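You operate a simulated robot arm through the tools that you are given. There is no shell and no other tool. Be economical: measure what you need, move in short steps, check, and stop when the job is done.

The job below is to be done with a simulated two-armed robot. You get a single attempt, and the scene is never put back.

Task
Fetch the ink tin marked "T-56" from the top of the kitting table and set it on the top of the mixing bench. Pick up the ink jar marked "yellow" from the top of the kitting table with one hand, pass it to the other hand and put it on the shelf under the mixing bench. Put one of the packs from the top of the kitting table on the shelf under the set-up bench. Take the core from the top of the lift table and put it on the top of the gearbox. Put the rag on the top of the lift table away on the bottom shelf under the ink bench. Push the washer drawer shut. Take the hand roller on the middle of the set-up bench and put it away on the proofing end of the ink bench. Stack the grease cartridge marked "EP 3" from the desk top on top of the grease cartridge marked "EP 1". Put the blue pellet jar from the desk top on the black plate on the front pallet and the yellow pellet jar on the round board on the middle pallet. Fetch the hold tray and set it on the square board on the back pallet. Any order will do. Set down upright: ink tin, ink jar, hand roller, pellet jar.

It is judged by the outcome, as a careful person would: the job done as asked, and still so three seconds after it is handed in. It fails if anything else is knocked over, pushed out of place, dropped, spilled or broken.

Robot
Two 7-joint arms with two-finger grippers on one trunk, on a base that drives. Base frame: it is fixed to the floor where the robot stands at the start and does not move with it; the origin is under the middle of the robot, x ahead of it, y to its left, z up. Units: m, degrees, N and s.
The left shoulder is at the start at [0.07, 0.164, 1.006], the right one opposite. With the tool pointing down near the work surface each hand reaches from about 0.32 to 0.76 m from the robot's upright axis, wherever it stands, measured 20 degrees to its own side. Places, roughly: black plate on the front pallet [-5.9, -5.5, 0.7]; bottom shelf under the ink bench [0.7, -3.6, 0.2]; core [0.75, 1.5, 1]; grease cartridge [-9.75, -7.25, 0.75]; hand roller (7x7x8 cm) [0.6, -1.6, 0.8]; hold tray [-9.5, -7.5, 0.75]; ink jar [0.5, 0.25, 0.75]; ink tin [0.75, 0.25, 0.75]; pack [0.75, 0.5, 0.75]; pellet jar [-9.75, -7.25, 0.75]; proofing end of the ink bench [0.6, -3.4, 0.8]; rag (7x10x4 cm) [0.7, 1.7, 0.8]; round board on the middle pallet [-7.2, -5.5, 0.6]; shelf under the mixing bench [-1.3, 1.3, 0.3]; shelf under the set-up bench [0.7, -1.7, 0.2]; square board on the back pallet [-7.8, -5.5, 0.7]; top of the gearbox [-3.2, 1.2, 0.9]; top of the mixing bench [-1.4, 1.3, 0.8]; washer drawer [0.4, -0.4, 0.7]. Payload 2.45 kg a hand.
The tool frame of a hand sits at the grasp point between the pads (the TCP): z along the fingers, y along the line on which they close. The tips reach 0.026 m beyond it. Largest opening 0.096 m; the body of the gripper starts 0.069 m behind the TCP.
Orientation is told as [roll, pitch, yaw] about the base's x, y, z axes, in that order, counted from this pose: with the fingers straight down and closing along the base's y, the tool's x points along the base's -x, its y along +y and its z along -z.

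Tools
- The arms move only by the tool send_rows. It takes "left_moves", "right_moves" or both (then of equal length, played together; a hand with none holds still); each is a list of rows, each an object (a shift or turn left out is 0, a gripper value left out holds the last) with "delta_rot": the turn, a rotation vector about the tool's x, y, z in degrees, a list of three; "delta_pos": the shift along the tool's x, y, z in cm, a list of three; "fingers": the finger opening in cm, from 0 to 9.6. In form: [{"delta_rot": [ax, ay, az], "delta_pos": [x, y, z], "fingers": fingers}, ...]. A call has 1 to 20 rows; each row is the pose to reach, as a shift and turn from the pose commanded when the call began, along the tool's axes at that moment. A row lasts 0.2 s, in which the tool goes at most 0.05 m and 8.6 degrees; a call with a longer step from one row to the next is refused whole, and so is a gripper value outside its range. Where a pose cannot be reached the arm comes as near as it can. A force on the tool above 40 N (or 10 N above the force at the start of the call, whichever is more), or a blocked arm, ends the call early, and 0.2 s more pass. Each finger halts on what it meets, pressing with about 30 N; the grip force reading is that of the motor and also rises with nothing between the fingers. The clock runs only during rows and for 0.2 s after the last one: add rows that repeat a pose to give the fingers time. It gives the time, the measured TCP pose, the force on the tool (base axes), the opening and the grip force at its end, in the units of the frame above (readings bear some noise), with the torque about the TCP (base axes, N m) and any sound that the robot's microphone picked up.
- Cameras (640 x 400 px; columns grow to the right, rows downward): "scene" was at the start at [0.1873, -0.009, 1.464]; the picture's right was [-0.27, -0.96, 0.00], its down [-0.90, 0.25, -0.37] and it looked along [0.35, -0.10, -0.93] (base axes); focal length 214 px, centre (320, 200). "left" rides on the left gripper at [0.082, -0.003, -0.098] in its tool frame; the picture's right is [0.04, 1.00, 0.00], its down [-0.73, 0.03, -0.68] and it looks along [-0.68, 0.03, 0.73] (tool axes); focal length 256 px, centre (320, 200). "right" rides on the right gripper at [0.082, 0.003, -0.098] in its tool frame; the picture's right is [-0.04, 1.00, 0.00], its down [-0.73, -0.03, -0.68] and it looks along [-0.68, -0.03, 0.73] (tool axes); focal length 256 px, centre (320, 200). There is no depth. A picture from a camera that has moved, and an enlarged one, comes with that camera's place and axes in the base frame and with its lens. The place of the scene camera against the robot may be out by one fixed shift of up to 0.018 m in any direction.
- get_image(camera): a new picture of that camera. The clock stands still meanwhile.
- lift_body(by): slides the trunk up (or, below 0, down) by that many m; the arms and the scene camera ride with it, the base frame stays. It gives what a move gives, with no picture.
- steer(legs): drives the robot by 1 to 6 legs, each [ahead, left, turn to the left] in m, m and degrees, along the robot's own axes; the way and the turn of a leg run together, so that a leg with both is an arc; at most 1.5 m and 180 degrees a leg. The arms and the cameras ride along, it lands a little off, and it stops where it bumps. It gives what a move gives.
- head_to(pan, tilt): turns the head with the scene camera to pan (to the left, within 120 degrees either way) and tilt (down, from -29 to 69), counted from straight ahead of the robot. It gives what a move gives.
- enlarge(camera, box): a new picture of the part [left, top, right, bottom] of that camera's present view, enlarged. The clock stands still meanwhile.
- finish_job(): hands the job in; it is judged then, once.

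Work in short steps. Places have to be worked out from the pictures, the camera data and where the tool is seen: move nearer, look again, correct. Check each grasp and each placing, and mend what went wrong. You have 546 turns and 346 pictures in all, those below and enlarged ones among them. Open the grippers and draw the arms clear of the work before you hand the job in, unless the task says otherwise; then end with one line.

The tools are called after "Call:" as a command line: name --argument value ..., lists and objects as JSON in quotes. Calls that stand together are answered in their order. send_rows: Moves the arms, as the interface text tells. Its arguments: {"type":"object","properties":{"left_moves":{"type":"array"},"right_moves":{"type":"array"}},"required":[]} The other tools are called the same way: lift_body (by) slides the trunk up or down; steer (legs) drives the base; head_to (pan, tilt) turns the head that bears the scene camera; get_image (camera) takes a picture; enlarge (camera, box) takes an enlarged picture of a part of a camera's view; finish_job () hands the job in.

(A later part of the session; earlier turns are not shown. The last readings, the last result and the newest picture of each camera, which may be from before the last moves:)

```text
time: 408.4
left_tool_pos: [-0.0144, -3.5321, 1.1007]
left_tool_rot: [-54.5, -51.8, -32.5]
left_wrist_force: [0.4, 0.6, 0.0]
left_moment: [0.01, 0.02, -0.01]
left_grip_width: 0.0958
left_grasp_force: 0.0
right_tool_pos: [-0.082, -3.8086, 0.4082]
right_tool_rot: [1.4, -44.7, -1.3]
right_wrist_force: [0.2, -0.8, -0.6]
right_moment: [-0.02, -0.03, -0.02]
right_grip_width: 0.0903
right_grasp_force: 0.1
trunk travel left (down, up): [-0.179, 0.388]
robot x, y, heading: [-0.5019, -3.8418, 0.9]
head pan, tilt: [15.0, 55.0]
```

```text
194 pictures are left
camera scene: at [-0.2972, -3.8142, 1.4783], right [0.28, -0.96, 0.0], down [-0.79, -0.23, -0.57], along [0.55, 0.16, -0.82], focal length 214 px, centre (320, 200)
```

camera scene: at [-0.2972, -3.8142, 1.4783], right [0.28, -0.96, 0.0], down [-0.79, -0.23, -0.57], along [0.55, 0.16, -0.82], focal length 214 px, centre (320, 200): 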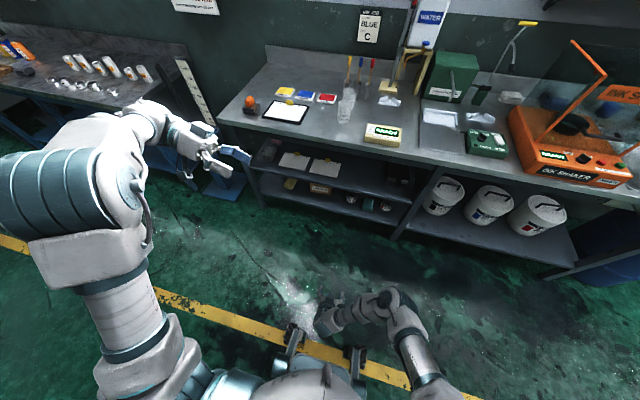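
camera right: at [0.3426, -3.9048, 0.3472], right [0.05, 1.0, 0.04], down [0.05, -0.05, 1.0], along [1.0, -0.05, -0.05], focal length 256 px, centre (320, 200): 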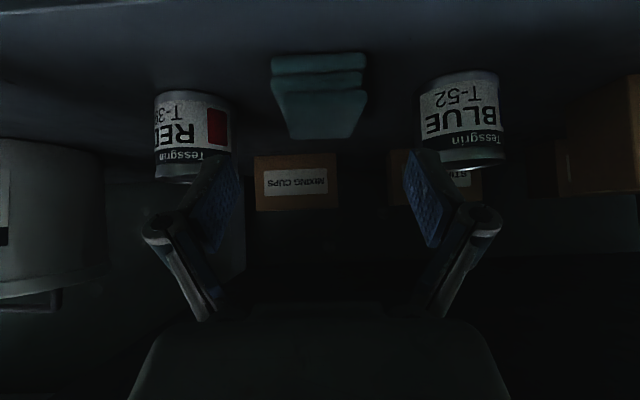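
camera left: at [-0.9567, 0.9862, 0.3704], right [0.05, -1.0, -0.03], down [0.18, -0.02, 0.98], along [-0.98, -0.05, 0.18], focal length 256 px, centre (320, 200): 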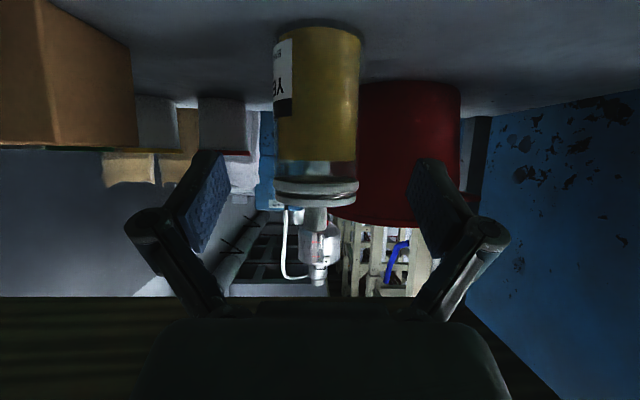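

Raise the right hand back up in front of the robot, retracing the path with some forward shift.

Call:
send_rows --right_moves '[{"delta_pos": [-3.6, 0, -2.35]}, {"delta_pos": [-7.2, 0, -4.7]}, {"delta_pos": [-10.8, 0, -7.05]}, {"delta_pos": [-14.4, 0, -9.4]}, {"delta_pos": [-18, 0, -11.75]}, {"delta_pos": [-21.6, 0, -14.1]}, {"delta_pos": [-25.2, 0, -16.45]}, {"delta_pos": [-28.8, 0, -18.8]}, {"delta_pos": [-32.4, 0, -21.15]}, {"delta_pos": [-36, 0, -23.5]}, {"delta_pos": [-39.6, 0, -25.85]}, {"delta_pos": [-43.2, 0, -28.2]}, {"delta_pos": [-47, 0, -30.6]}, {"delta_pos": [-47, 0, -30.6]}]'

Call:
get_image --camera "scene"

```text
time: 411.4
left_tool_pos: [-0.0169, -3.5339, 1.1027]
left_tool_rot: [-54.5, -52.0, -32.7]
left_wrist_force: [0.0, 1.3, -0.2]
left_moment: [0.03, 0.0, -0.02]
left_grip_width: 0.0959
left_grasp_force: 0.1
right_tool_pos: [0.0351, -3.8177, 0.959]
right_tool_rot: [1.4, -44.9, -1.4]
right_wrist_force: [1.5, 0.6, -0.3]
right_moment: [-0.03, -0.04, 0.02]
right_grip_width: 0.0903
right_grasp_force: 0.1
trunk travel left (down, up): [-0.179, 0.388]
robot x, y, heading: [-0.5024, -3.8438, 0.9]
head pan, tilt: [15.0, 55.0]
```

```text
193 pictures are left
camera scene: at [-0.2973, -3.8153, 1.4786], right [0.28, -0.96, 0.0], down [-0.79, -0.23, -0.57], along [0.55, 0.16, -0.82], focal length 214 px, centre (320, 200)
```

scene: 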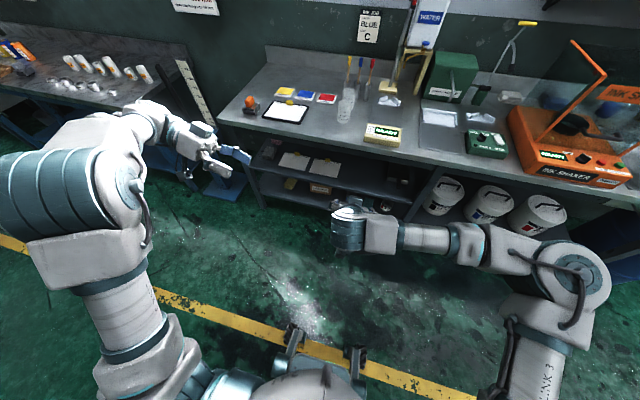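

Now bring the right tool back to vertical (+41°), then strafe to the set-up bench for the hand roller.

Call:
send_rows --right_moves '[{"delta_rot": [0, 8, 0], "delta_pos": [0, 0, -2]}, {"delta_rot": [0, 16, 0], "delta_pos": [0, 0, -4]}, {"delta_rot": [0, 24, 0], "delta_pos": [0, 0, -6]}, {"delta_rot": [0, 32, 0], "delta_pos": [0, 0, -8]}, {"delta_rot": [0, 40, 0], "delta_pos": [0, 0, -10]}, {"delta_rot": [0, 44, 0], "delta_pos": [0, 0, -12], "fingers": 9.6}, {"delta_rot": [0, 44, 0], "delta_pos": [0, 0, -12]}]'

Call:
steer --legs '[[0, 1.2, -0.9], [0, 1.1, 0]]'

Call:
head_to --pan -5 --tilt 42

Call:
get_image --camera "scene"

```text
time: 413.0
left_tool_pos: [-0.016, -3.5332, 1.1025]
left_tool_rot: [-54.5, -52.0, -32.6]
left_wrist_force: [-0.6, 0.1, 0.4]
left_moment: [0.02, -0.03, -0.01]
left_grip_width: 0.0961
left_grasp_force: 0.1
right_tool_pos: [-0.0505, -3.8201, 1.0427]
right_tool_rot: [1.1, -0.9, -0.5]
right_wrist_force: [-0.3, 0.1, 0.4]
right_moment: [0.01, -0.01, 0.01]
right_grip_width: 0.096
right_grasp_force: 0.1
trunk travel left (down, up): [-0.179, 0.388]
robot x, y, heading: [-0.4978, -3.8387, 1.0]
head pan, tilt: [15.0, 55.0]
```

```text
time: 424.1
left_tool_pos: [-0.0765, -1.2656, 1.1022]
left_tool_rot: [-54.3, -51.9, -31.9]
left_wrist_force: [-0.3, -0.1, -0.4]
left_moment: [0.01, 0.03, 0.01]
left_grip_width: 0.0959
left_grasp_force: 0.0
right_tool_pos: [-0.1048, -1.552, 1.0429]
right_tool_rot: [1.0, -0.9, 0.6]
right_wrist_force: [-1.2, -1.2, -0.4]
right_moment: [-0.01, -0.01, -0.01]
right_grip_width: 0.0959
right_grasp_force: 0.1
trunk travel left (down, up): [-0.179, 0.388]
robot x, y, heading: [-0.5565, -1.5813, 1.8]
head pan, tilt: [15.0, 55.0]
```

```text
time: 425.0
left_tool_pos: [-0.0807, -1.2648, 1.1052]
left_tool_rot: [-54.2, -52.2, -31.9]
left_wrist_force: [-1.0, 0.4, 0.2]
left_moment: [0.03, -0.04, -0.02]
left_grip_width: 0.0958
left_grasp_force: 0.0
right_tool_pos: [-0.1091, -1.5526, 1.0453]
right_tool_rot: [1.2, -1.1, 0.4]
right_wrist_force: [-0.7, 0.8, 1.1]
right_moment: [-0.01, 0.03, 0.03]
right_grip_width: 0.096
right_grasp_force: 0.0
trunk travel left (down, up): [-0.179, 0.388]
robot x, y, heading: [-0.5549, -1.5802, 2.1]
head pan, tilt: [-5.0, 42.0]
```

```text
192 pictures are left
camera scene: at [-0.3386, -1.5784, 1.4964], right [-0.05, -1.0, 0.0], down [-0.67, 0.04, -0.74], along [0.74, -0.04, -0.67], focal length 214 px, centre (320, 200)
```

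scene: 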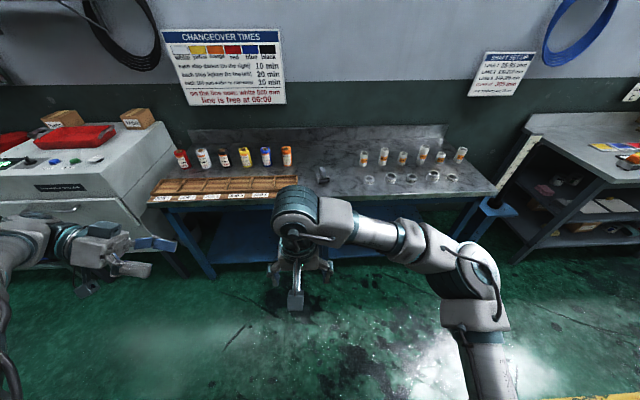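

The dark object at the middle of the bench should be the roller. Zoom in there and on the shelf underneath.

Call:
enlarge --camera "scene" --box '[260, 130, 400, 220]'

Call:
get_image --camera "right"

```text
4.44 times, centred on (330, 175) of scene
camera zoom: at [-0.3386, -1.5784, 1.4964], right [-0.05, -1.0, 0.0], down [-0.67, 0.04, -0.74], along [0.74, -0.04, -0.67], focal length 953 px, centre (276, 311)
```

zoom: 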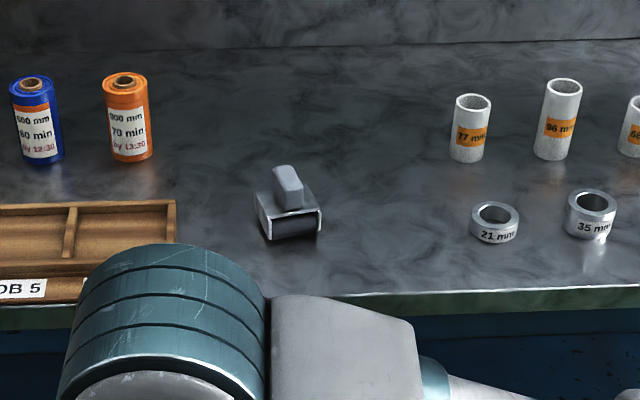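

```text
190 pictures are left
camera right: at [-0.1935, -1.5522, 1.1412], right [0.03, 1.0, 0.02], down [0.72, -0.04, 0.69], along [0.69, -0.01, -0.72], focal length 256 px, centre (320, 200)
```

right: 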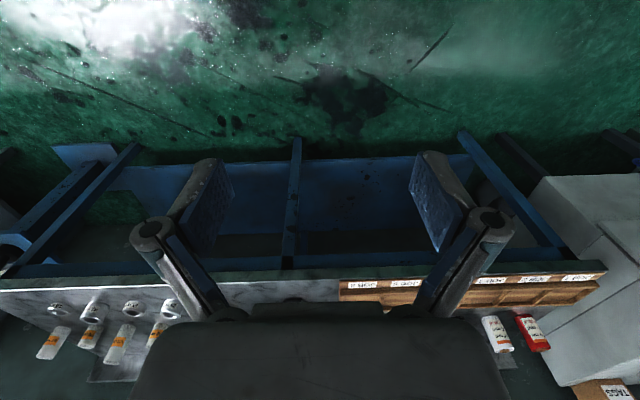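

It's a roller with a block handle on top at about (0.50,-1.64). Drive 0.5 m ahead, straighten, and view from the right wrist.

Call:
steer --legs '[[0.5, 0, -2]]'

Call:
get_image --camera "right"

Call:
get_image --camera "scene"

```text
time: 428.0
left_tool_pos: [0.4464, -1.2798, 1.1047]
left_tool_rot: [-54.4, -52.2, -34.4]
left_wrist_force: [0.2, 0.2, 0.4]
left_moment: [-0.01, -0.01, -0.02]
left_grip_width: 0.0963
left_grasp_force: 0.0
right_tool_pos: [0.4021, -1.5648, 1.0447]
right_tool_rot: [1.0, -1.1, -2.1]
right_wrist_force: [0.6, -0.2, 0.3]
right_moment: [0.01, -0.01, 0.03]
right_grip_width: 0.0958
right_grasp_force: 0.0
trunk travel left (down, up): [-0.179, 0.388]
robot x, y, heading: [-0.0448, -1.5759, -0.7]
head pan, tilt: [-5.0, 42.0]
```

```text
189 pictures are left
camera right: at [0.3196, -1.561, 1.141], right [0.08, 1.0, 0.02], down [0.72, -0.07, 0.69], along [0.69, -0.04, -0.72], focal length 256 px, centre (320, 200)
```

right: 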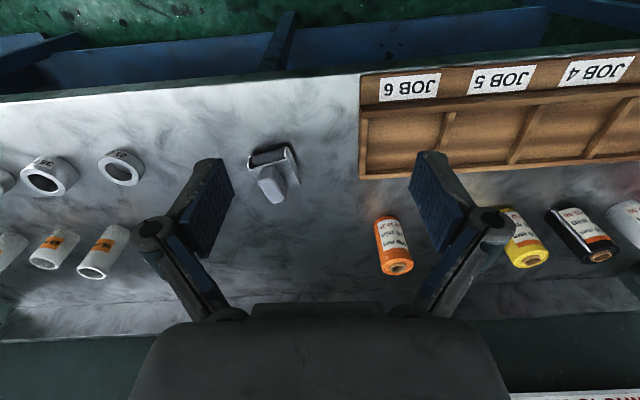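

```text
188 pictures are left
camera scene: at [0.1731, -1.577, 1.4965], right [-0.1, -0.99, 0.0], down [-0.67, 0.06, -0.74], along [0.74, -0.08, -0.67], focal length 214 px, centre (320, 200)
```

scene: 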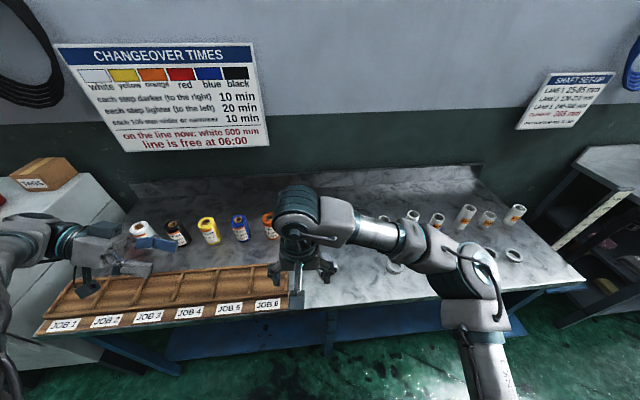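

Handle top ≈(0.545,-1.64,0.885). Move above it and look.

Call:
send_rows --right_moves '[{"delta_pos": [-3.5, -2, 1], "delta_rot": [0, 0, -1]}, {"delta_pos": [-7, -4, 2], "delta_rot": [0, 0, -2]}, {"delta_pos": [-10.5, -6, 4], "delta_rot": [0, 0, -2]}, {"delta_pos": [-12.5, -7.2, 6.5], "delta_rot": [0, 0, -2]}, {"delta_pos": [-12.5, -7.2, 6.5], "delta_rot": [0, 0, -2]}]'

Call:
enlarge --camera "right" --box '[200, 40, 440, 190]'

```text
time: 429.2
left_tool_pos: [0.4401, -1.2803, 1.1084]
left_tool_rot: [-53.9, -52.4, -34.8]
left_wrist_force: [-1.0, 1.3, 0.7]
left_moment: [0.02, 0.05, 0.0]
left_grip_width: 0.0963
left_grasp_force: 0.1
right_tool_pos: [0.5212, -1.6426, 0.9853]
right_tool_rot: [1.0, -1.5, -0.1]
right_wrist_force: [-0.3, -0.2, -0.3]
right_moment: [-0.01, 0.02, -0.01]
right_grip_width: 0.0963
right_grasp_force: 0.0
trunk travel left (down, up): [-0.179, 0.388]
robot x, y, heading: [-0.0428, -1.5763, -0.7]
head pan, tilt: [-5.0, 42.0]
```

```text
2.67 times, centred on (320, 115) of right
camera zoom: at [0.4381, -1.6412, 1.079], right [0.04, 1.0, 0.02], down [0.72, -0.04, 0.7], along [0.7, -0.02, -0.72], focal length 683 px, centre (320, 427)
```

zoom: 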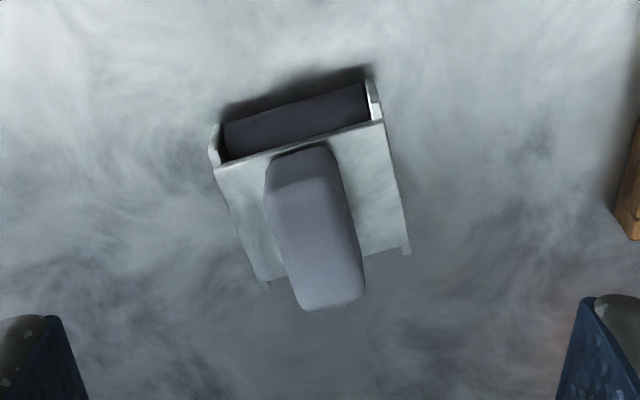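

The roller is turned about 17°. I rotate the tool by +17° yaw, shift to (0.565,-1.64) at z 0.94 and look again.

Call:
send_rows --right_moves '[{"delta_rot": [0, 0, -6], "delta_pos": [-1.5, 0, 0]}, {"delta_rot": [0, 0, -12], "delta_pos": [-3, 0.1, 1.5]}, {"delta_rot": [0, 0, -17], "delta_pos": [-4.4, 0.2, 4.5]}, {"delta_rot": [0, 0, -17], "delta_pos": [-4.4, 0.2, 4.5]}]'

Call:
get_image --camera "right"

```text
time: 430.2
left_tool_pos: [0.4397, -1.2812, 1.1085]
left_tool_rot: [-54.0, -52.4, -34.9]
left_wrist_force: [0.0, 0.1, 0.7]
left_moment: [0.0, -0.02, 0.02]
left_grip_width: 0.0959
left_grasp_force: 0.2
right_tool_pos: [0.565, -1.6406, 0.9383]
right_tool_rot: [0.6, -1.7, 17.0]
right_wrist_force: [-0.2, 0.0, 0.4]
right_moment: [0.02, 0.0, -0.03]
right_grip_width: 0.0962
right_grasp_force: 0.1
trunk travel left (down, up): [-0.179, 0.388]
robot x, y, heading: [-0.0462, -1.578, -0.6]
head pan, tilt: [-5.0, 42.0]
```

```text
186 pictures are left
camera right: at [0.4843, -1.6639, 1.0327], right [-0.25, 0.97, 0.01], down [0.69, 0.17, 0.7], along [0.68, 0.19, -0.71], focal length 256 px, centre (320, 200)
```

right: 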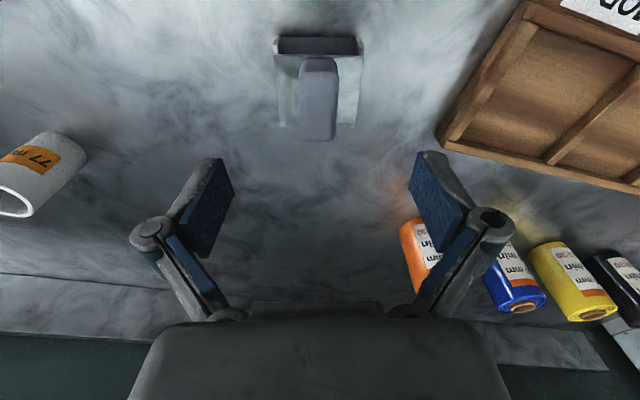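

Aligned; handle top centre ≈(0.571,-1.639,0.868). Descend to z≈0.862 and close on the handle.

Call:
send_rows --right_moves '[{"delta_pos": [-0.6, 0, 2.5]}, {"delta_pos": [-0.6, 0, 5]}, {"delta_pos": [-0.6, 0, 7.4]}, {"delta_pos": [-0.6, 0, 7.4]}]'

Call:
get_image --camera "right"

```text
time: 431.2
left_tool_pos: [0.4406, -1.2825, 1.1089]
left_tool_rot: [-53.9, -52.3, -34.8]
left_wrist_force: [0.1, 0.3, 0.7]
left_moment: [-0.02, 0.0, 0.0]
left_grip_width: 0.0961
left_grasp_force: 0.1
right_tool_pos: [0.574, -1.6367, 0.8668]
right_tool_rot: [0.6, -1.7, 16.9]
right_wrist_force: [-0.1, 0.0, 0.2]
right_moment: [-0.02, 0.0, -0.01]
right_grip_width: 0.096
right_grasp_force: 0.0
trunk travel left (down, up): [-0.179, 0.388]
robot x, y, heading: [-0.0429, -1.5708, -0.8]
head pan, tilt: [-5.0, 42.0]
```

```text
185 pictures are left
camera right: at [0.4932, -1.6597, 0.9615], right [-0.25, 0.97, 0.01], down [0.69, 0.17, 0.7], along [0.68, 0.18, -0.71], focal length 256 px, centre (320, 200)
```

right: 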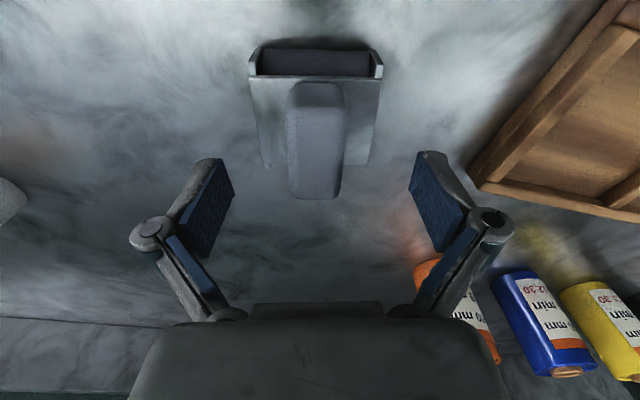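

Frame top is ≈0.815, so lower 1.6 cm more (tips just above the frame) and close.

Call:
send_rows --right_moves '[{"delta_pos": [0, 0, 1.6]}, {"delta_pos": [0, 0, 1.6]}, {"delta_pos": [0, 0, 1.6], "fingers": 1}, {"delta_pos": [0, 0, 1.6]}, {"delta_pos": [0, 0, 1.6]}, {"delta_pos": [0, 0, 1.6]}, {"delta_pos": [0, 0, 1.6]}]'

Call:
get_image --camera "right"

```text
time: 432.8
left_tool_pos: [0.4399, -1.2832, 1.1074]
left_tool_rot: [-53.8, -52.3, -34.8]
left_wrist_force: [-0.5, -0.5, 0.2]
left_moment: [0.04, -0.01, 0.0]
left_grip_width: 0.0959
left_grasp_force: 0.1
right_tool_pos: [0.5751, -1.638, 0.8518]
right_tool_rot: [0.5, -1.9, 16.7]
right_wrist_force: [4.6, -3.5, 12.3]
right_moment: [0.09, -0.2, -0.07]
right_grip_width: 0.0646
right_grasp_force: 30.2
trunk travel left (down, up): [-0.179, 0.388]
robot x, y, heading: [-0.0466, -1.5725, -0.7]
head pan, tilt: [-5.0, 42.0]
```

```text
184 pictures are left
camera right: at [0.4943, -1.6607, 0.9461], right [-0.25, 0.97, 0.01], down [0.69, 0.17, 0.7], along [0.68, 0.18, -0.71], focal length 256 px, centre (320, 200)
```

right: 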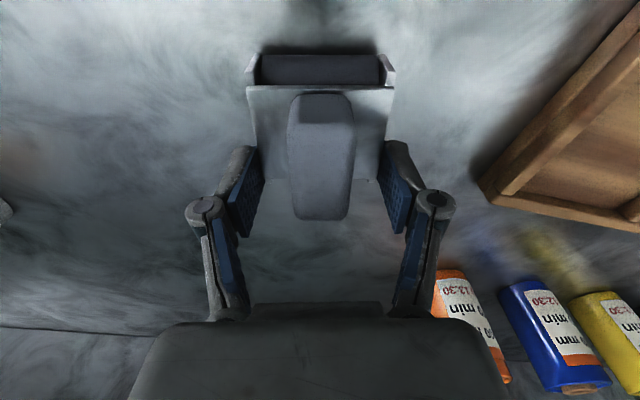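

The fingers closed on the roller's frame sides (6.5 cm) near its top. I reopen, go 1.4 cm lower for a fuller grip on the frame, and close again.

Call:
send_rows --right_moves '[{"fingers": 9.0}, {}, {"delta_pos": [0, 0, 1.4]}, {"delta_pos": [0, 0, 1.4]}, {"delta_pos": [0, 0, 1.4], "fingers": 3}, {"delta_pos": [0, 0, 1.4]}, {"delta_pos": [0, 0, 1.4]}, {"delta_pos": [0, 0, 1.4]}]'

Call:
send_rows --right_moves '[{"delta_pos": [0, 0, -2]}, {"delta_pos": [0, 0, -5]}, {"delta_pos": [0, 0, -8]}, {"delta_pos": [0, 0, -8]}]'

Call:
get_image --camera "right"

```text
time: 434.6
left_tool_pos: [0.4403, -1.2818, 1.1078]
left_tool_rot: [-53.9, -52.4, -34.9]
left_wrist_force: [0.2, -0.3, 0.2]
left_moment: [-0.02, -0.04, -0.02]
left_grip_width: 0.096
left_grasp_force: 0.0
right_tool_pos: [0.5757, -1.6367, 0.8378]
right_tool_rot: [0.6, -1.7, 16.8]
right_wrist_force: [0.5, -1.9, 7.4]
right_moment: [-0.05, 0.01, -0.04]
right_grip_width: 0.0642
right_grasp_force: 29.9
trunk travel left (down, up): [-0.179, 0.388]
robot x, y, heading: [-0.0435, -1.574, -0.7]
head pan, tilt: [-5.0, 42.0]
```

```text
time: 435.6
left_tool_pos: [0.4416, -1.2824, 1.1074]
left_tool_rot: [-54.0, -52.3, -34.7]
left_wrist_force: [-0.1, 0.0, -0.1]
left_moment: [-0.03, 0.0, 0.01]
left_grip_width: 0.0961
left_grasp_force: 0.1
right_tool_pos: [0.5752, -1.6383, 0.916]
right_tool_rot: [0.6, -1.6, 16.9]
right_wrist_force: [0.4, 0.8, -1.1]
right_moment: [0.04, 0.0, -0.02]
right_grip_width: 0.0641
right_grasp_force: 29.4
trunk travel left (down, up): [-0.179, 0.388]
robot x, y, heading: [-0.0421, -1.5741, -0.7]
head pan, tilt: [-5.0, 42.0]
```

```text
183 pictures are left
camera right: at [0.4937, -1.6614, 1.0112], right [-0.25, 0.97, 0.01], down [0.69, 0.17, 0.7], along [0.67, 0.18, -0.72], focal length 256 px, centre (320, 200)
```

right: 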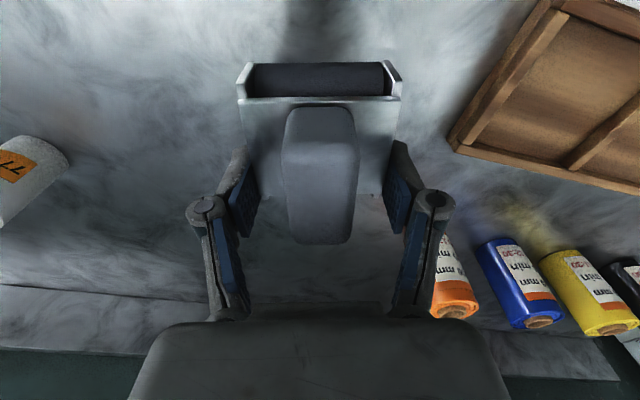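

The roller is lifted cleanly. I draw it in, back off and strafe to the ink bench.

Call:
send_rows --right_moves '[{"delta_pos": [0, 0, -4]}, {"delta_pos": [3, 0, -8], "delta_rot": [0, 0, 4]}, {"delta_pos": [6, 0, -11], "delta_rot": [0, 0, 8]}, {"delta_pos": [9, 0, -13], "delta_rot": [0, 0, 12]}, {"delta_pos": [12, 0, -14], "delta_rot": [0, 0, 17]}, {"delta_pos": [15, 0, -14], "delta_rot": [0, 0, 17]}, {"delta_pos": [15, 0, -14], "delta_rot": [0, 0, 17]}]'

Call:
steer --legs '[[-0.4, 0, 0.7]]'

Call:
head_to --pan -5 --tilt 45

Call:
get_image --camera "scene"

```text
time: 437.2
left_tool_pos: [0.442, -1.2822, 1.1076]
left_tool_rot: [-53.9, -52.3, -34.8]
left_wrist_force: [-0.4, -0.1, 0.3]
left_moment: [-0.05, 0.0, 0.01]
left_grip_width: 0.0961
left_grasp_force: 0.1
right_tool_pos: [0.4282, -1.684, 1.053]
right_tool_rot: [1.1, -1.4, -0.2]
right_wrist_force: [0.3, 0.4, -1.1]
right_moment: [-0.02, -0.02, -0.03]
right_grip_width: 0.064
right_grasp_force: 30.2
trunk travel left (down, up): [-0.179, 0.388]
robot x, y, heading: [-0.0441, -1.5738, -0.8]
head pan, tilt: [-5.0, 42.0]
```

```text
time: 439.6
left_tool_pos: [0.0447, -1.2739, 1.1074]
left_tool_rot: [-53.8, -52.5, -34.4]
left_wrist_force: [-0.1, 0.2, 0.3]
left_moment: [0.02, -0.02, 0.02]
left_grip_width: 0.0961
left_grasp_force: 0.0
right_tool_pos: [0.035, -1.6761, 1.0512]
right_tool_rot: [1.1, -1.4, 0.3]
right_wrist_force: [0.1, 0.4, -1.4]
right_moment: [-0.03, -0.05, 0.0]
right_grip_width: 0.0637
right_grasp_force: 30.2
trunk travel left (down, up): [-0.179, 0.388]
robot x, y, heading: [-0.4373, -1.5702, -0.2]
head pan, tilt: [-5.0, 42.0]
```

```text
time: 440.2
left_tool_pos: [0.0402, -1.2749, 1.1098]
left_tool_rot: [-53.7, -52.6, -34.6]
left_wrist_force: [0.7, 0.3, -0.5]
left_moment: [0.0, 0.03, -0.03]
left_grip_width: 0.0962
left_grasp_force: 0.0
right_tool_pos: [0.0309, -1.6765, 1.0536]
right_tool_rot: [1.0, -1.6, 0.3]
right_wrist_force: [-1.0, -0.5, -1.0]
right_moment: [-0.02, 0.01, 0.03]
right_grip_width: 0.0636
right_grasp_force: 30.2
trunk travel left (down, up): [-0.179, 0.388]
robot x, y, heading: [-0.4383, -1.5748, -0.3]
head pan, tilt: [-5.0, 45.0]
```

```text
182 pictures are left
camera scene: at [-0.2225, -1.5752, 1.4921], right [-0.09, -1.0, 0.0], down [-0.71, 0.06, -0.7], along [0.7, -0.07, -0.71], focal length 214 px, centre (320, 200)
```

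scene: 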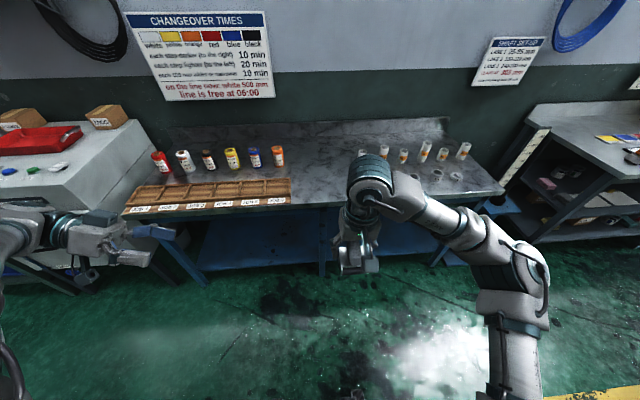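

The set-up bench's low shelf looks empty. Strafe to the ink bench (y≈-3.47).

Call:
steer --legs '[[0, -1.0, 0.3], [0, -0.92, 0]]'

Call:
head_to --pan 0 --tilt 42

Call:
get_image --camera "scene"

```text
time: 449.8
left_tool_pos: [0.0708, -3.1635, 1.108]
left_tool_rot: [-54.3, -52.8, -32.9]
left_wrist_force: [-0.1, 0.4, -0.1]
left_moment: [-0.05, 0.01, -0.02]
left_grip_width: 0.096
left_grasp_force: 0.2
right_tool_pos: [0.0695, -3.5652, 1.0544]
right_tool_rot: [0.7, -1.6, 1.7]
right_wrist_force: [-0.5, 0.6, -1.5]
right_moment: [0.0, -0.08, 0.01]
right_grip_width: 0.0634
right_grasp_force: 30.1
trunk travel left (down, up): [-0.179, 0.388]
robot x, y, heading: [-0.4013, -3.4715, 0.8]
head pan, tilt: [-5.0, 45.0]
```

```text
time: 450.5
left_tool_pos: [0.0666, -3.1644, 1.1124]
left_tool_rot: [-53.8, -52.8, -33.2]
left_wrist_force: [0.4, -0.7, 0.6]
left_moment: [-0.03, -0.01, -0.03]
left_grip_width: 0.096
left_grasp_force: 0.0
right_tool_pos: [0.0654, -3.5671, 1.0556]
right_tool_rot: [0.9, -1.8, 1.6]
right_wrist_force: [0.5, 0.3, -1.4]
right_moment: [-0.04, -0.01, 0.01]
right_grip_width: 0.0632
right_grasp_force: 30.1
trunk travel left (down, up): [-0.179, 0.388]
robot x, y, heading: [-0.3985, -3.4764, 1.2]
head pan, tilt: [0.0, 42.0]
```

```text
181 pictures are left
camera scene: at [-0.1829, -3.4616, 1.4963], right [0.02, -1.0, 0.0], down [-0.67, -0.01, -0.74], along [0.74, 0.01, -0.67], focal length 214 px, centre (320, 200)
```

scene: 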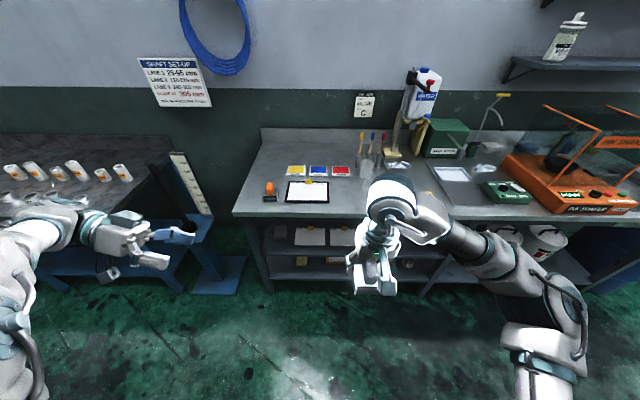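

Drive ahead 0.38 m (heading −1.2°), then look down at the lane right of the clipboard.

Call:
steer --legs '[[0.38, 0, -1.2]]'

Call:
head_to --pan -5 --tilt 52

Call:
get_image --camera "scene"

Call:
get_image --camera "right"

```text
time: 452.8
left_tool_pos: [0.4373, -3.176, 1.1128]
left_tool_rot: [-53.2, -52.6, -34.3]
left_wrist_force: [-0.3, 0.2, 0.2]
left_moment: [0.01, 0.0, -0.01]
left_grip_width: 0.096
left_grasp_force: 0.1
right_tool_pos: [0.433, -3.5772, 1.0557]
right_tool_rot: [1.2, -1.9, 1.0]
right_wrist_force: [1.4, -1.1, -1.4]
right_moment: [0.0, 0.0, -0.01]
right_grip_width: 0.0632
right_grasp_force: 30.1
trunk travel left (down, up): [-0.179, 0.388]
robot x, y, heading: [-0.0316, -3.4682, 0.5]
head pan, tilt: [0.0, 42.0]
```

```text
time: 453.5
left_tool_pos: [0.4336, -3.1755, 1.1157]
left_tool_rot: [-53.1, -52.8, -34.3]
left_wrist_force: [-0.5, 0.3, 0.3]
left_moment: [-0.02, 0.01, 0.02]
left_grip_width: 0.096
left_grasp_force: 0.0
right_tool_pos: [0.4285, -3.5776, 1.0576]
right_tool_rot: [1.3, -2.0, 0.9]
right_wrist_force: [-0.1, -0.3, -1.5]
right_moment: [0.05, -0.04, 0.03]
right_grip_width: 0.0633
right_grasp_force: 29.5
trunk travel left (down, up): [-0.179, 0.388]
robot x, y, heading: [-0.0354, -3.4735, 0.4]
head pan, tilt: [-5.0, 52.0]
```

```text
180 pictures are left
camera scene: at [0.1757, -3.4776, 1.4825], right [-0.08, -1.0, 0.0], down [-0.79, 0.06, -0.61], along [0.61, -0.05, -0.79], focal length 214 px, centre (320, 200)
```

scene: 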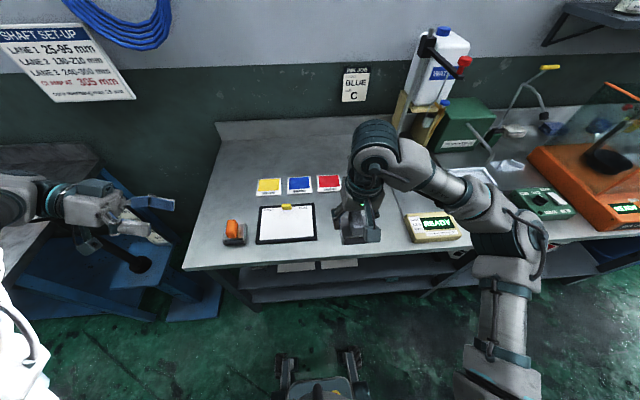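

```text
179 pictures are left
camera right: at [0.3427, -3.5786, 1.1517], right [0.02, 1.0, 0.02], down [0.71, -0.03, 0.7], along [0.7, 0.0, -0.71], focal length 256 px, centre (320, 200)
```

right: 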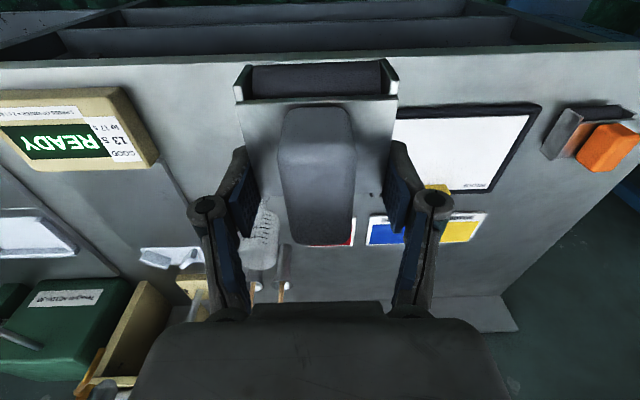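

Lane ahead is free. Move to (0.515,-3.563) and descend to z≈0.925, then check.

Call:
send_rows --right_moves '[{"delta_pos": [-4, 0.7, 0]}, {"delta_pos": [-8.6, 1.4, 1]}, {"delta_pos": [-8.6, 1.4, 5]}, {"delta_pos": [-8.6, 1.4, 9]}, {"delta_pos": [-8.6, 1.4, 12]}, {"delta_pos": [-8.6, 1.4, 13]}, {"delta_pos": [-8.6, 1.4, 13]}]'

Call:
get_image --camera "right"

Call:
enlarge --camera "scene" --box '[220, 150, 440, 280]'

```text
time: 455.1
left_tool_pos: [0.4333, -3.1717, 1.1147]
left_tool_rot: [-53.3, -52.9, -34.1]
left_wrist_force: [0.2, -0.2, 0.0]
left_moment: [0.03, 0.01, 0.03]
left_grip_width: 0.0961
left_grasp_force: 0.1
right_tool_pos: [0.52, -3.5558, 0.9324]
right_tool_rot: [1.2, -2.0, 1.1]
right_wrist_force: [-0.4, -0.2, -1.4]
right_moment: [-0.02, -0.04, -0.01]
right_grip_width: 0.0635
right_grasp_force: 29.3
trunk travel left (down, up): [-0.179, 0.388]
robot x, y, heading: [-0.0344, -3.4691, 0.2]
head pan, tilt: [-5.0, 52.0]
```

```text
178 pictures are left
camera right: at [0.435, -3.5574, 1.0267], right [0.02, 1.0, 0.02], down [0.71, -0.03, 0.7], along [0.7, 0.0, -0.71], focal length 256 px, centre (320, 200)
```

right: 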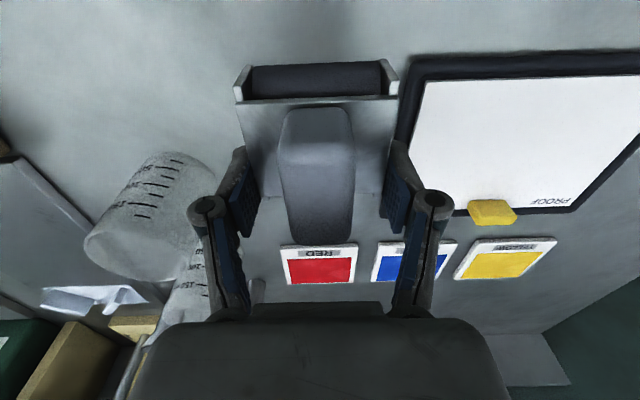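

```text
2.91 times, centred on (330, 215) of scene
camera zoom: at [0.1759, -3.4725, 1.4825], right [-0.08, -1.0, 0.0], down [-0.79, 0.06, -0.61], along [0.61, -0.05, -0.79], focal length 624 px, centre (291, 156)
```

zoom: 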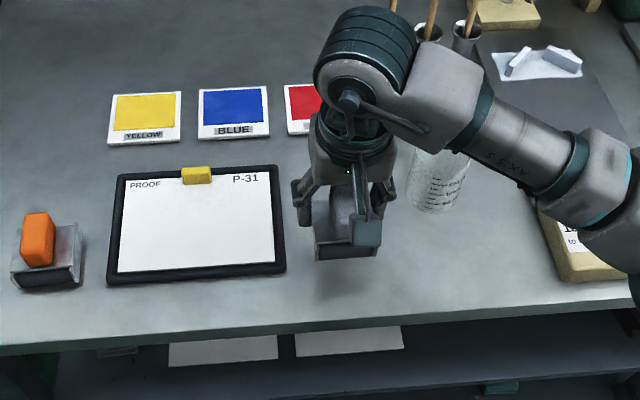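

Shift 1.2 cm away from the clipboard, then lower to contact gently.

Call:
send_rows --right_moves '[{"delta_pos": [0, -1.2, 0]}, {"delta_pos": [0, -1.2, 1.5]}, {"delta_pos": [0, -1.2, 2.3]}, {"delta_pos": [0, -1.2, 3]}, {"delta_pos": [0, -1.2, 3.5]}, {"delta_pos": [0, -1.2, 3.9]}, {"delta_pos": [0, -1.2, 3.9]}]'

```text
time: 456.7
left_tool_pos: [0.4317, -3.171, 1.1137]
left_tool_rot: [-53.3, -52.9, -34.3]
left_wrist_force: [-0.8, -0.6, 0.8]
left_moment: [-0.03, 0.03, 0.01]
left_grip_width: 0.0959
left_grasp_force: 0.1
right_tool_pos: [0.5205, -3.5689, 0.8922]
right_tool_rot: [1.1, -2.1, 1.0]
right_wrist_force: [0.3, 0.2, -1.6]
right_moment: [0.01, -0.03, 0.03]
right_grip_width: 0.0637
right_grasp_force: 29.8
trunk travel left (down, up): [-0.179, 0.388]
robot x, y, heading: [-0.0342, -3.473, 0.7]
head pan, tilt: [-5.0, 52.0]
```

No contact yet at 0.892. Continue down in small steps.

Call:
send_rows --right_moves '[{"delta_pos": [0, 0, 0.5]}, {"delta_pos": [0, 0, 1]}, {"delta_pos": [0, 0, 1.5]}, {"delta_pos": [0, 0, 2]}, {"delta_pos": [0, 0, 2]}]'

```text
time: 457.9
left_tool_pos: [0.4303, -3.1724, 1.1164]
left_tool_rot: [-53.1, -53.0, -34.3]
left_wrist_force: [-0.2, -1.0, -0.8]
left_moment: [0.04, 0.02, 0.03]
left_grip_width: 0.0957
left_grasp_force: 0.1
right_tool_pos: [0.5195, -3.5683, 0.8734]
right_tool_rot: [1.2, -2.3, 1.0]
right_wrist_force: [2.4, -5.9, 31.8]
right_moment: [-0.42, -0.11, -0.03]
right_grip_width: 0.0636
right_grasp_force: 29.9
trunk travel left (down, up): [-0.179, 0.388]
robot x, y, heading: [-0.0335, -3.4754, 0.5]
head pan, tilt: [-5.0, 52.0]
```

Contact (32 N) at z≈0.874. Ease up 0.3 cm, release, rise straight up.

Call:
send_rows --right_moves '[{"delta_pos": [0, 0, -0.3]}, {"delta_pos": [0, 0, -0.3], "fingers": 8.8}, {"delta_pos": [0, 0, -0.3]}, {"delta_pos": [0, 0, -0.3]}, {"delta_pos": [0, 0, -2]}, {"delta_pos": [0, 0, -5]}, {"delta_pos": [0, 0, -9]}, {"delta_pos": [3, 0, -13]}, {"delta_pos": [7, 0, -15]}]'

Call:
get_image --camera "right"

Call:
enlarge --camera "scene" --box '[220, 150, 440, 280]'

```text
time: 459.9
left_tool_pos: [0.4323, -3.1707, 1.1159]
left_tool_rot: [-53.1, -53.0, -34.3]
left_wrist_force: [-0.5, 0.2, 0.5]
left_moment: [0.02, -0.02, 0.0]
left_grip_width: 0.0962
left_grasp_force: 0.1
right_tool_pos: [0.4429, -3.5715, 1.0187]
right_tool_rot: [1.2, -2.1, 0.9]
right_wrist_force: [0.6, 0.9, 0.1]
right_moment: [0.02, -0.01, 0.0]
right_grip_width: 0.0879
right_grasp_force: 0.1
trunk travel left (down, up): [-0.179, 0.388]
robot x, y, heading: [-0.0318, -3.4753, 0.3]
head pan, tilt: [-5.0, 52.0]
```

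```text
176 pictures are left
camera right: at [0.3578, -3.572, 1.1127], right [0.02, 1.0, 0.02], down [0.71, -0.03, 0.71], along [0.71, 0.0, -0.71], focal length 256 px, centre (320, 200)
```

right: 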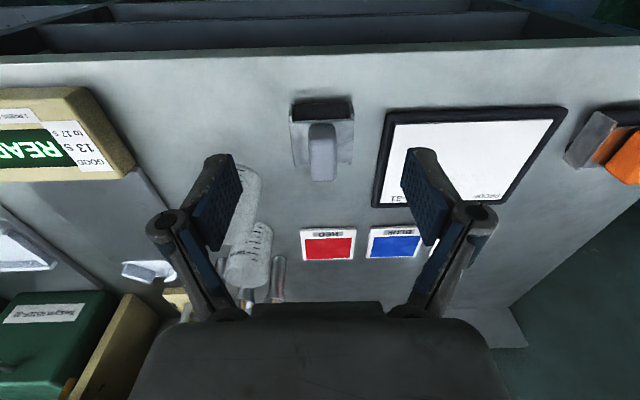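

```text
2.91 times, centred on (330, 215) of scene
camera zoom: at [0.1736, -3.4736, 1.4829], right [-0.08, -1.0, 0.0], down [-0.79, 0.06, -0.61], along [0.61, -0.05, -0.79], focal length 624 px, centre (291, 156)
```

zoom: 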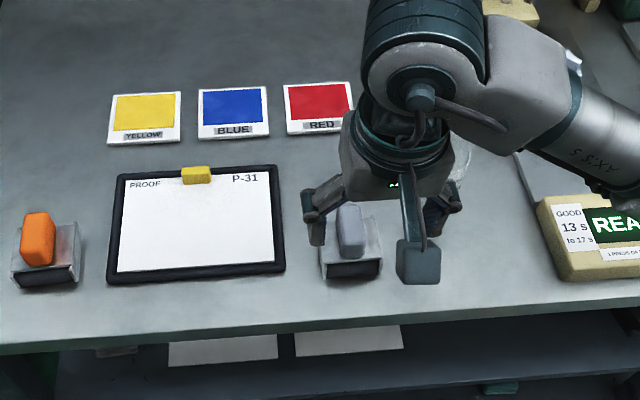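

The roller stands upright on the proofing end. Now the pack: back off and strafe up to the kitting table.

Call:
steer --legs '[[-0.42, 0, 0], [0, 1.3, 0], [0, 1.3, 0], [0, 1.2, 0]]'

Call:
head_to --pan 0 --tilt 45

Call:
get_image --camera "scene"

```text
time: 480.5
left_tool_pos: [-0.1698, 0.6442, 1.117]
left_tool_rot: [-52.6, -52.5, -31.2]
left_wrist_force: [0.2, 1.0, -0.1]
left_moment: [0.01, 0.02, 0.0]
left_grip_width: 0.0955
left_grasp_force: 0.1
right_tool_pos: [-0.1316, 0.2474, 1.0166]
right_tool_rot: [1.7, -2.1, 4.6]
right_wrist_force: [-0.3, 0.2, -0.2]
right_moment: [0.06, 0.0, -0.01]
right_grip_width: 0.0879
right_grasp_force: 0.0
trunk travel left (down, up): [-0.179, 0.388]
robot x, y, heading: [-0.6171, 0.3233, 4.0]
head pan, tilt: [-5.0, 52.0]
```

```text
time: 481.2
left_tool_pos: [-0.1741, 0.6462, 1.1168]
left_tool_rot: [-52.6, -53.1, -31.1]
left_wrist_force: [-0.2, -1.7, 0.3]
left_moment: [0.05, 0.0, 0.02]
left_grip_width: 0.0959
left_grasp_force: 0.0
right_tool_pos: [-0.1357, 0.2496, 1.0194]
right_tool_rot: [1.4, -2.3, 4.6]
right_wrist_force: [-0.1, 0.5, 0.5]
right_moment: [0.04, -0.01, 0.0]
right_grip_width: 0.088
right_grasp_force: 0.1
trunk travel left (down, up): [-0.179, 0.388]
robot x, y, heading: [-0.613, 0.3236, 4.0]
head pan, tilt: [0.0, 45.0]
```

```text
174 pictures are left
camera scene: at [-0.401, 0.3374, 1.4921], right [0.07, -1.0, 0.0], down [-0.71, -0.05, -0.7], along [0.7, 0.05, -0.71], focal length 214 px, centre (320, 200)
```

scene: 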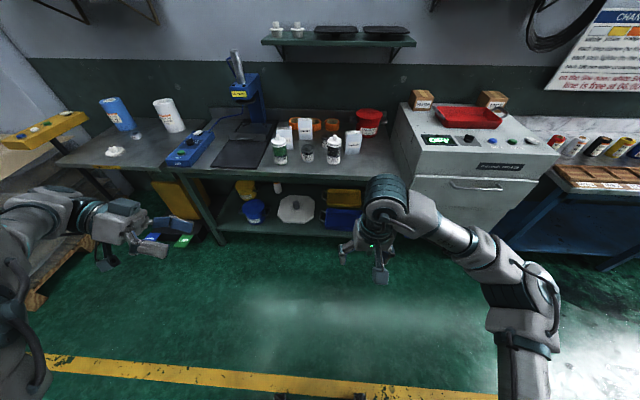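

Pack B is near (0.68,0.22). Drive 0.68 m ahead while straightening.

Call:
steer --legs '[[0.68, 0, -4]]'

Call:
head_to --pan -5 --tilt 50

Call:
get_image --camera "scene"

Call:
get_image --camera "right"

```text
time: 485.0
left_tool_pos: [0.5402, 0.6418, 1.1162]
left_tool_rot: [-53.2, -53.0, -35.1]
left_wrist_force: [0.1, 0.3, -1.0]
left_moment: [-0.05, 0.0, 0.03]
left_grip_width: 0.0958
left_grasp_force: 0.1
right_tool_pos: [0.5463, 0.2425, 1.0199]
right_tool_rot: [1.0, -2.4, 0.2]
right_wrist_force: [-1.0, -0.1, 0.6]
right_moment: [0.01, 0.0, 0.02]
right_grip_width: 0.0879
right_grasp_force: 0.1
trunk travel left (down, up): [-0.179, 0.388]
robot x, y, heading: [0.0731, 0.3481, -0.6]
head pan, tilt: [0.0, 45.0]
```

```text
time: 485.6
left_tool_pos: [0.5353, 0.6401, 1.12]
left_tool_rot: [-52.8, -53.2, -35.4]
left_wrist_force: [-0.2, 0.4, -0.1]
left_moment: [-0.02, 0.0, -0.02]
left_grip_width: 0.0959
left_grasp_force: 0.1
right_tool_pos: [0.5429, 0.24, 1.0214]
right_tool_rot: [1.2, -2.6, 0.3]
right_wrist_force: [-0.2, -0.5, -0.7]
right_moment: [0.0, -0.05, 0.01]
right_grip_width: 0.0879
right_grasp_force: 0.0
trunk travel left (down, up): [-0.179, 0.388]
robot x, y, heading: [0.0749, 0.3449, -0.3]
head pan, tilt: [-5.0, 50.0]
```

```text
173 pictures are left
camera scene: at [0.2851, 0.3401, 1.4852], right [-0.09, -1.0, 0.0], down [-0.77, 0.07, -0.64], along [0.64, -0.06, -0.77], focal length 214 px, centre (320, 200)
```

scene: 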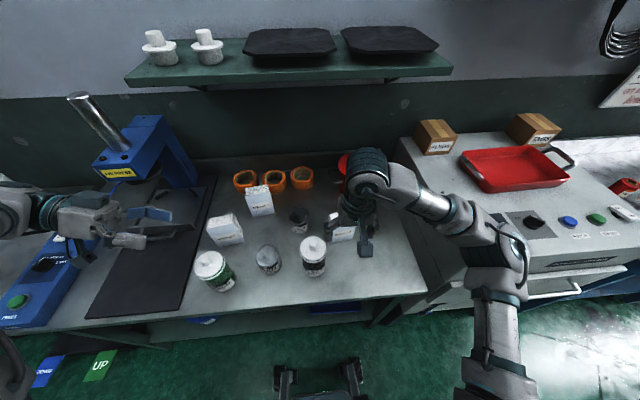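

```text
172 pictures are left
camera right: at [0.4572, 0.2399, 1.1152], right [0.04, 1.0, 0.02], down [0.7, -0.04, 0.71], along [0.71, -0.01, -0.7], focal length 256 px, centre (320, 200)
```

right: 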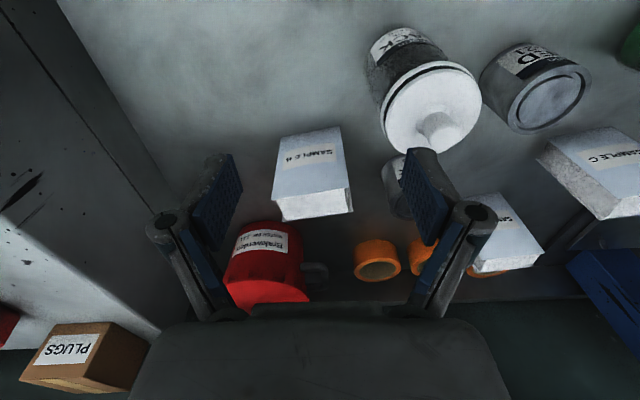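

Pack B: width ≈8.2 cm across y (turned ≈8°), 3.3 cm thick, top z≈0.93, centre ≈(0.657,0.228). I'll grip it near the top with a 45° tool. Orient and stage at (0.573,0.216,0.99).

Call:
send_rows --right_moves '[{"delta_rot": [-0.5, -7.1, -1.3], "delta_pos": [0, -0.5, 0], "fingers": 9.6}, {"delta_rot": [-1, -14.3, -2.5], "delta_pos": [0, -1, 0]}, {"delta_rot": [-1.5, -21.4, -3.8], "delta_pos": [0, -1.5, 0]}, {"delta_rot": [-2, -28.6, -5.1], "delta_pos": [0, -2, 0]}, {"delta_rot": [-2.5, -35.7, -6.3], "delta_pos": [-1, -2.4, 1]}, {"delta_rot": [-3, -42.9, -7.6], "delta_pos": [-3, -2.4, 3]}, {"delta_rot": [-3, -42.9, -7.6], "delta_pos": [-3, -2.4, 3]}]'

Call:
get_image --camera "right"

Call:
enlarge --camera "scene" --box '[200, 150, 440, 300]'

```text
time: 487.2
left_tool_pos: [0.5338, 0.6408, 1.1196]
left_tool_rot: [-52.8, -53.3, -35.4]
left_wrist_force: [-0.4, -1.3, 0.4]
left_moment: [-0.02, -0.01, 0.0]
left_grip_width: 0.0961
left_grasp_force: 0.1
right_tool_pos: [0.5728, 0.2182, 0.9921]
right_tool_rot: [1.1, -45.7, 7.4]
right_wrist_force: [-0.3, 0.5, 1.2]
right_moment: [0.0, -0.02, 0.0]
right_grip_width: 0.0958
right_grasp_force: 0.0
trunk travel left (down, up): [-0.179, 0.388]
robot x, y, heading: [0.0739, 0.3466, -0.5]
head pan, tilt: [-5.0, 50.0]
```

```text
171 pictures are left
camera right: at [0.4471, 0.203, 1.0013], right [-0.12, 0.99, 0.04], down [0.03, -0.04, 1.0], along [0.99, 0.12, -0.03], focal length 256 px, centre (320, 200)
```

right: 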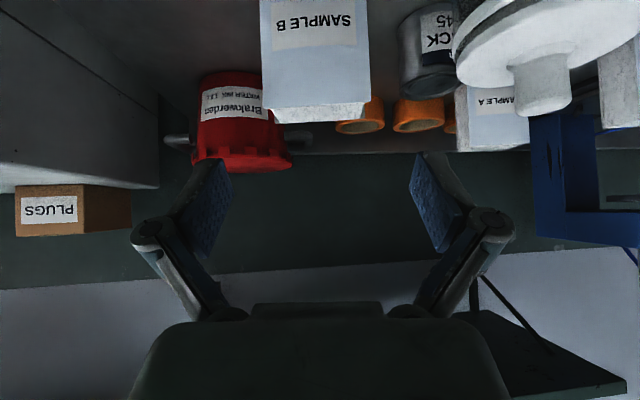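

```text
2.67 times, centred on (320, 225) of scene
camera zoom: at [0.2837, 0.3417, 1.4854], right [-0.09, -1.0, 0.0], down [-0.77, 0.07, -0.64], along [0.64, -0.06, -0.77], focal length 572 px, centre (320, 133)
```

zoom: 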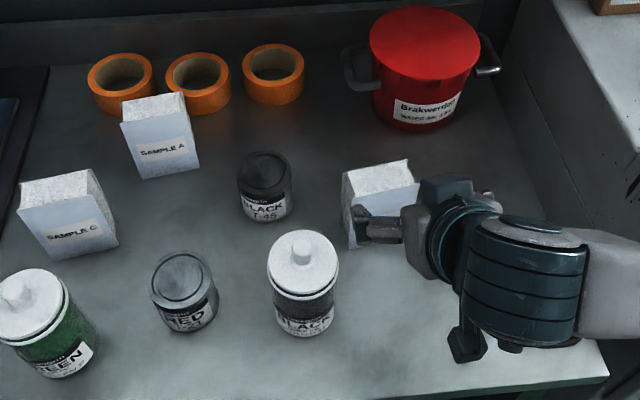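

The pack is centred. Advance 11.5 cm along the fingers (passing above the black jar's lid), then check.

Call:
send_rows --right_moves '[{"delta_pos": [0, -0.2, 3]}, {"delta_pos": [0, -0.3, 6]}, {"delta_pos": [0, -0.3, 9]}, {"delta_pos": [0, -0.3, 11.3]}, {"delta_pos": [0, -0.3, 11.3]}]'

Call:
get_image --camera "right"

Call:
enlarge --camera "scene" --box '[260, 170, 420, 270]'

```text
time: 488.4
left_tool_pos: [0.5347, 0.6417, 1.1196]
left_tool_rot: [-52.8, -53.4, -35.4]
left_wrist_force: [0.5, 0.3, -0.6]
left_moment: [-0.03, 0.0, -0.02]
left_grip_width: 0.0958
left_grasp_force: 0.1
right_tool_pos: [0.6534, 0.2283, 0.9159]
right_tool_rot: [1.0, -45.7, 7.6]
right_wrist_force: [-0.3, 0.4, -0.5]
right_moment: [-0.01, -0.02, 0.0]
right_grip_width: 0.0959
right_grasp_force: 0.1
trunk travel left (down, up): [-0.179, 0.388]
robot x, y, heading: [0.0716, 0.3462, -0.3]
head pan, tilt: [-5.0, 50.0]
```

```text
169 pictures are left
camera right: at [0.5266, 0.2129, 0.9236], right [-0.12, 0.99, 0.04], down [0.03, -0.04, 1.0], along [0.99, 0.12, -0.03], focal length 256 px, centre (320, 200)
```

right: 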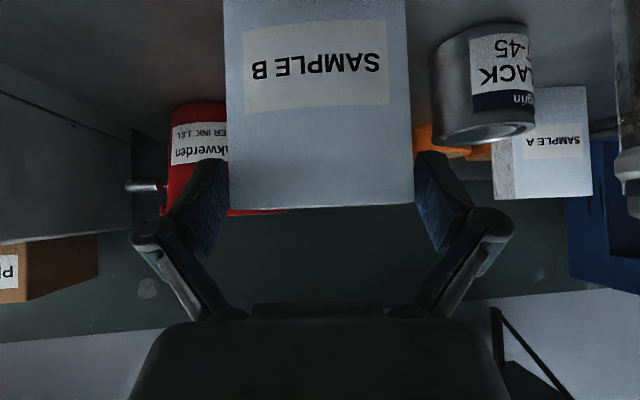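

```text
4.00 times, centred on (340, 220) of scene
camera zoom: at [0.2818, 0.3429, 1.4857], right [-0.09, -1.0, 0.0], down [-0.76, 0.07, -0.64], along [0.64, -0.06, -0.77], focal length 858 px, centre (240, 120)
```

zoom: 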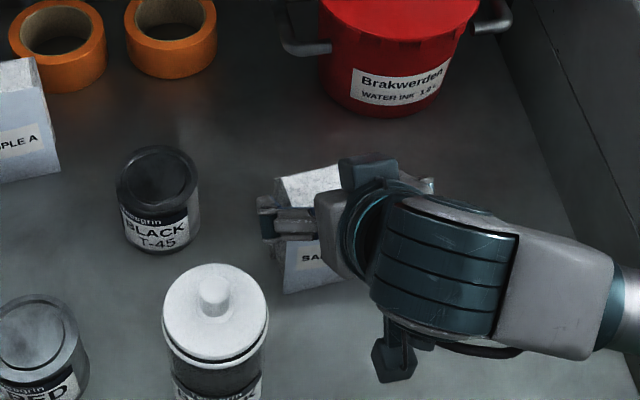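

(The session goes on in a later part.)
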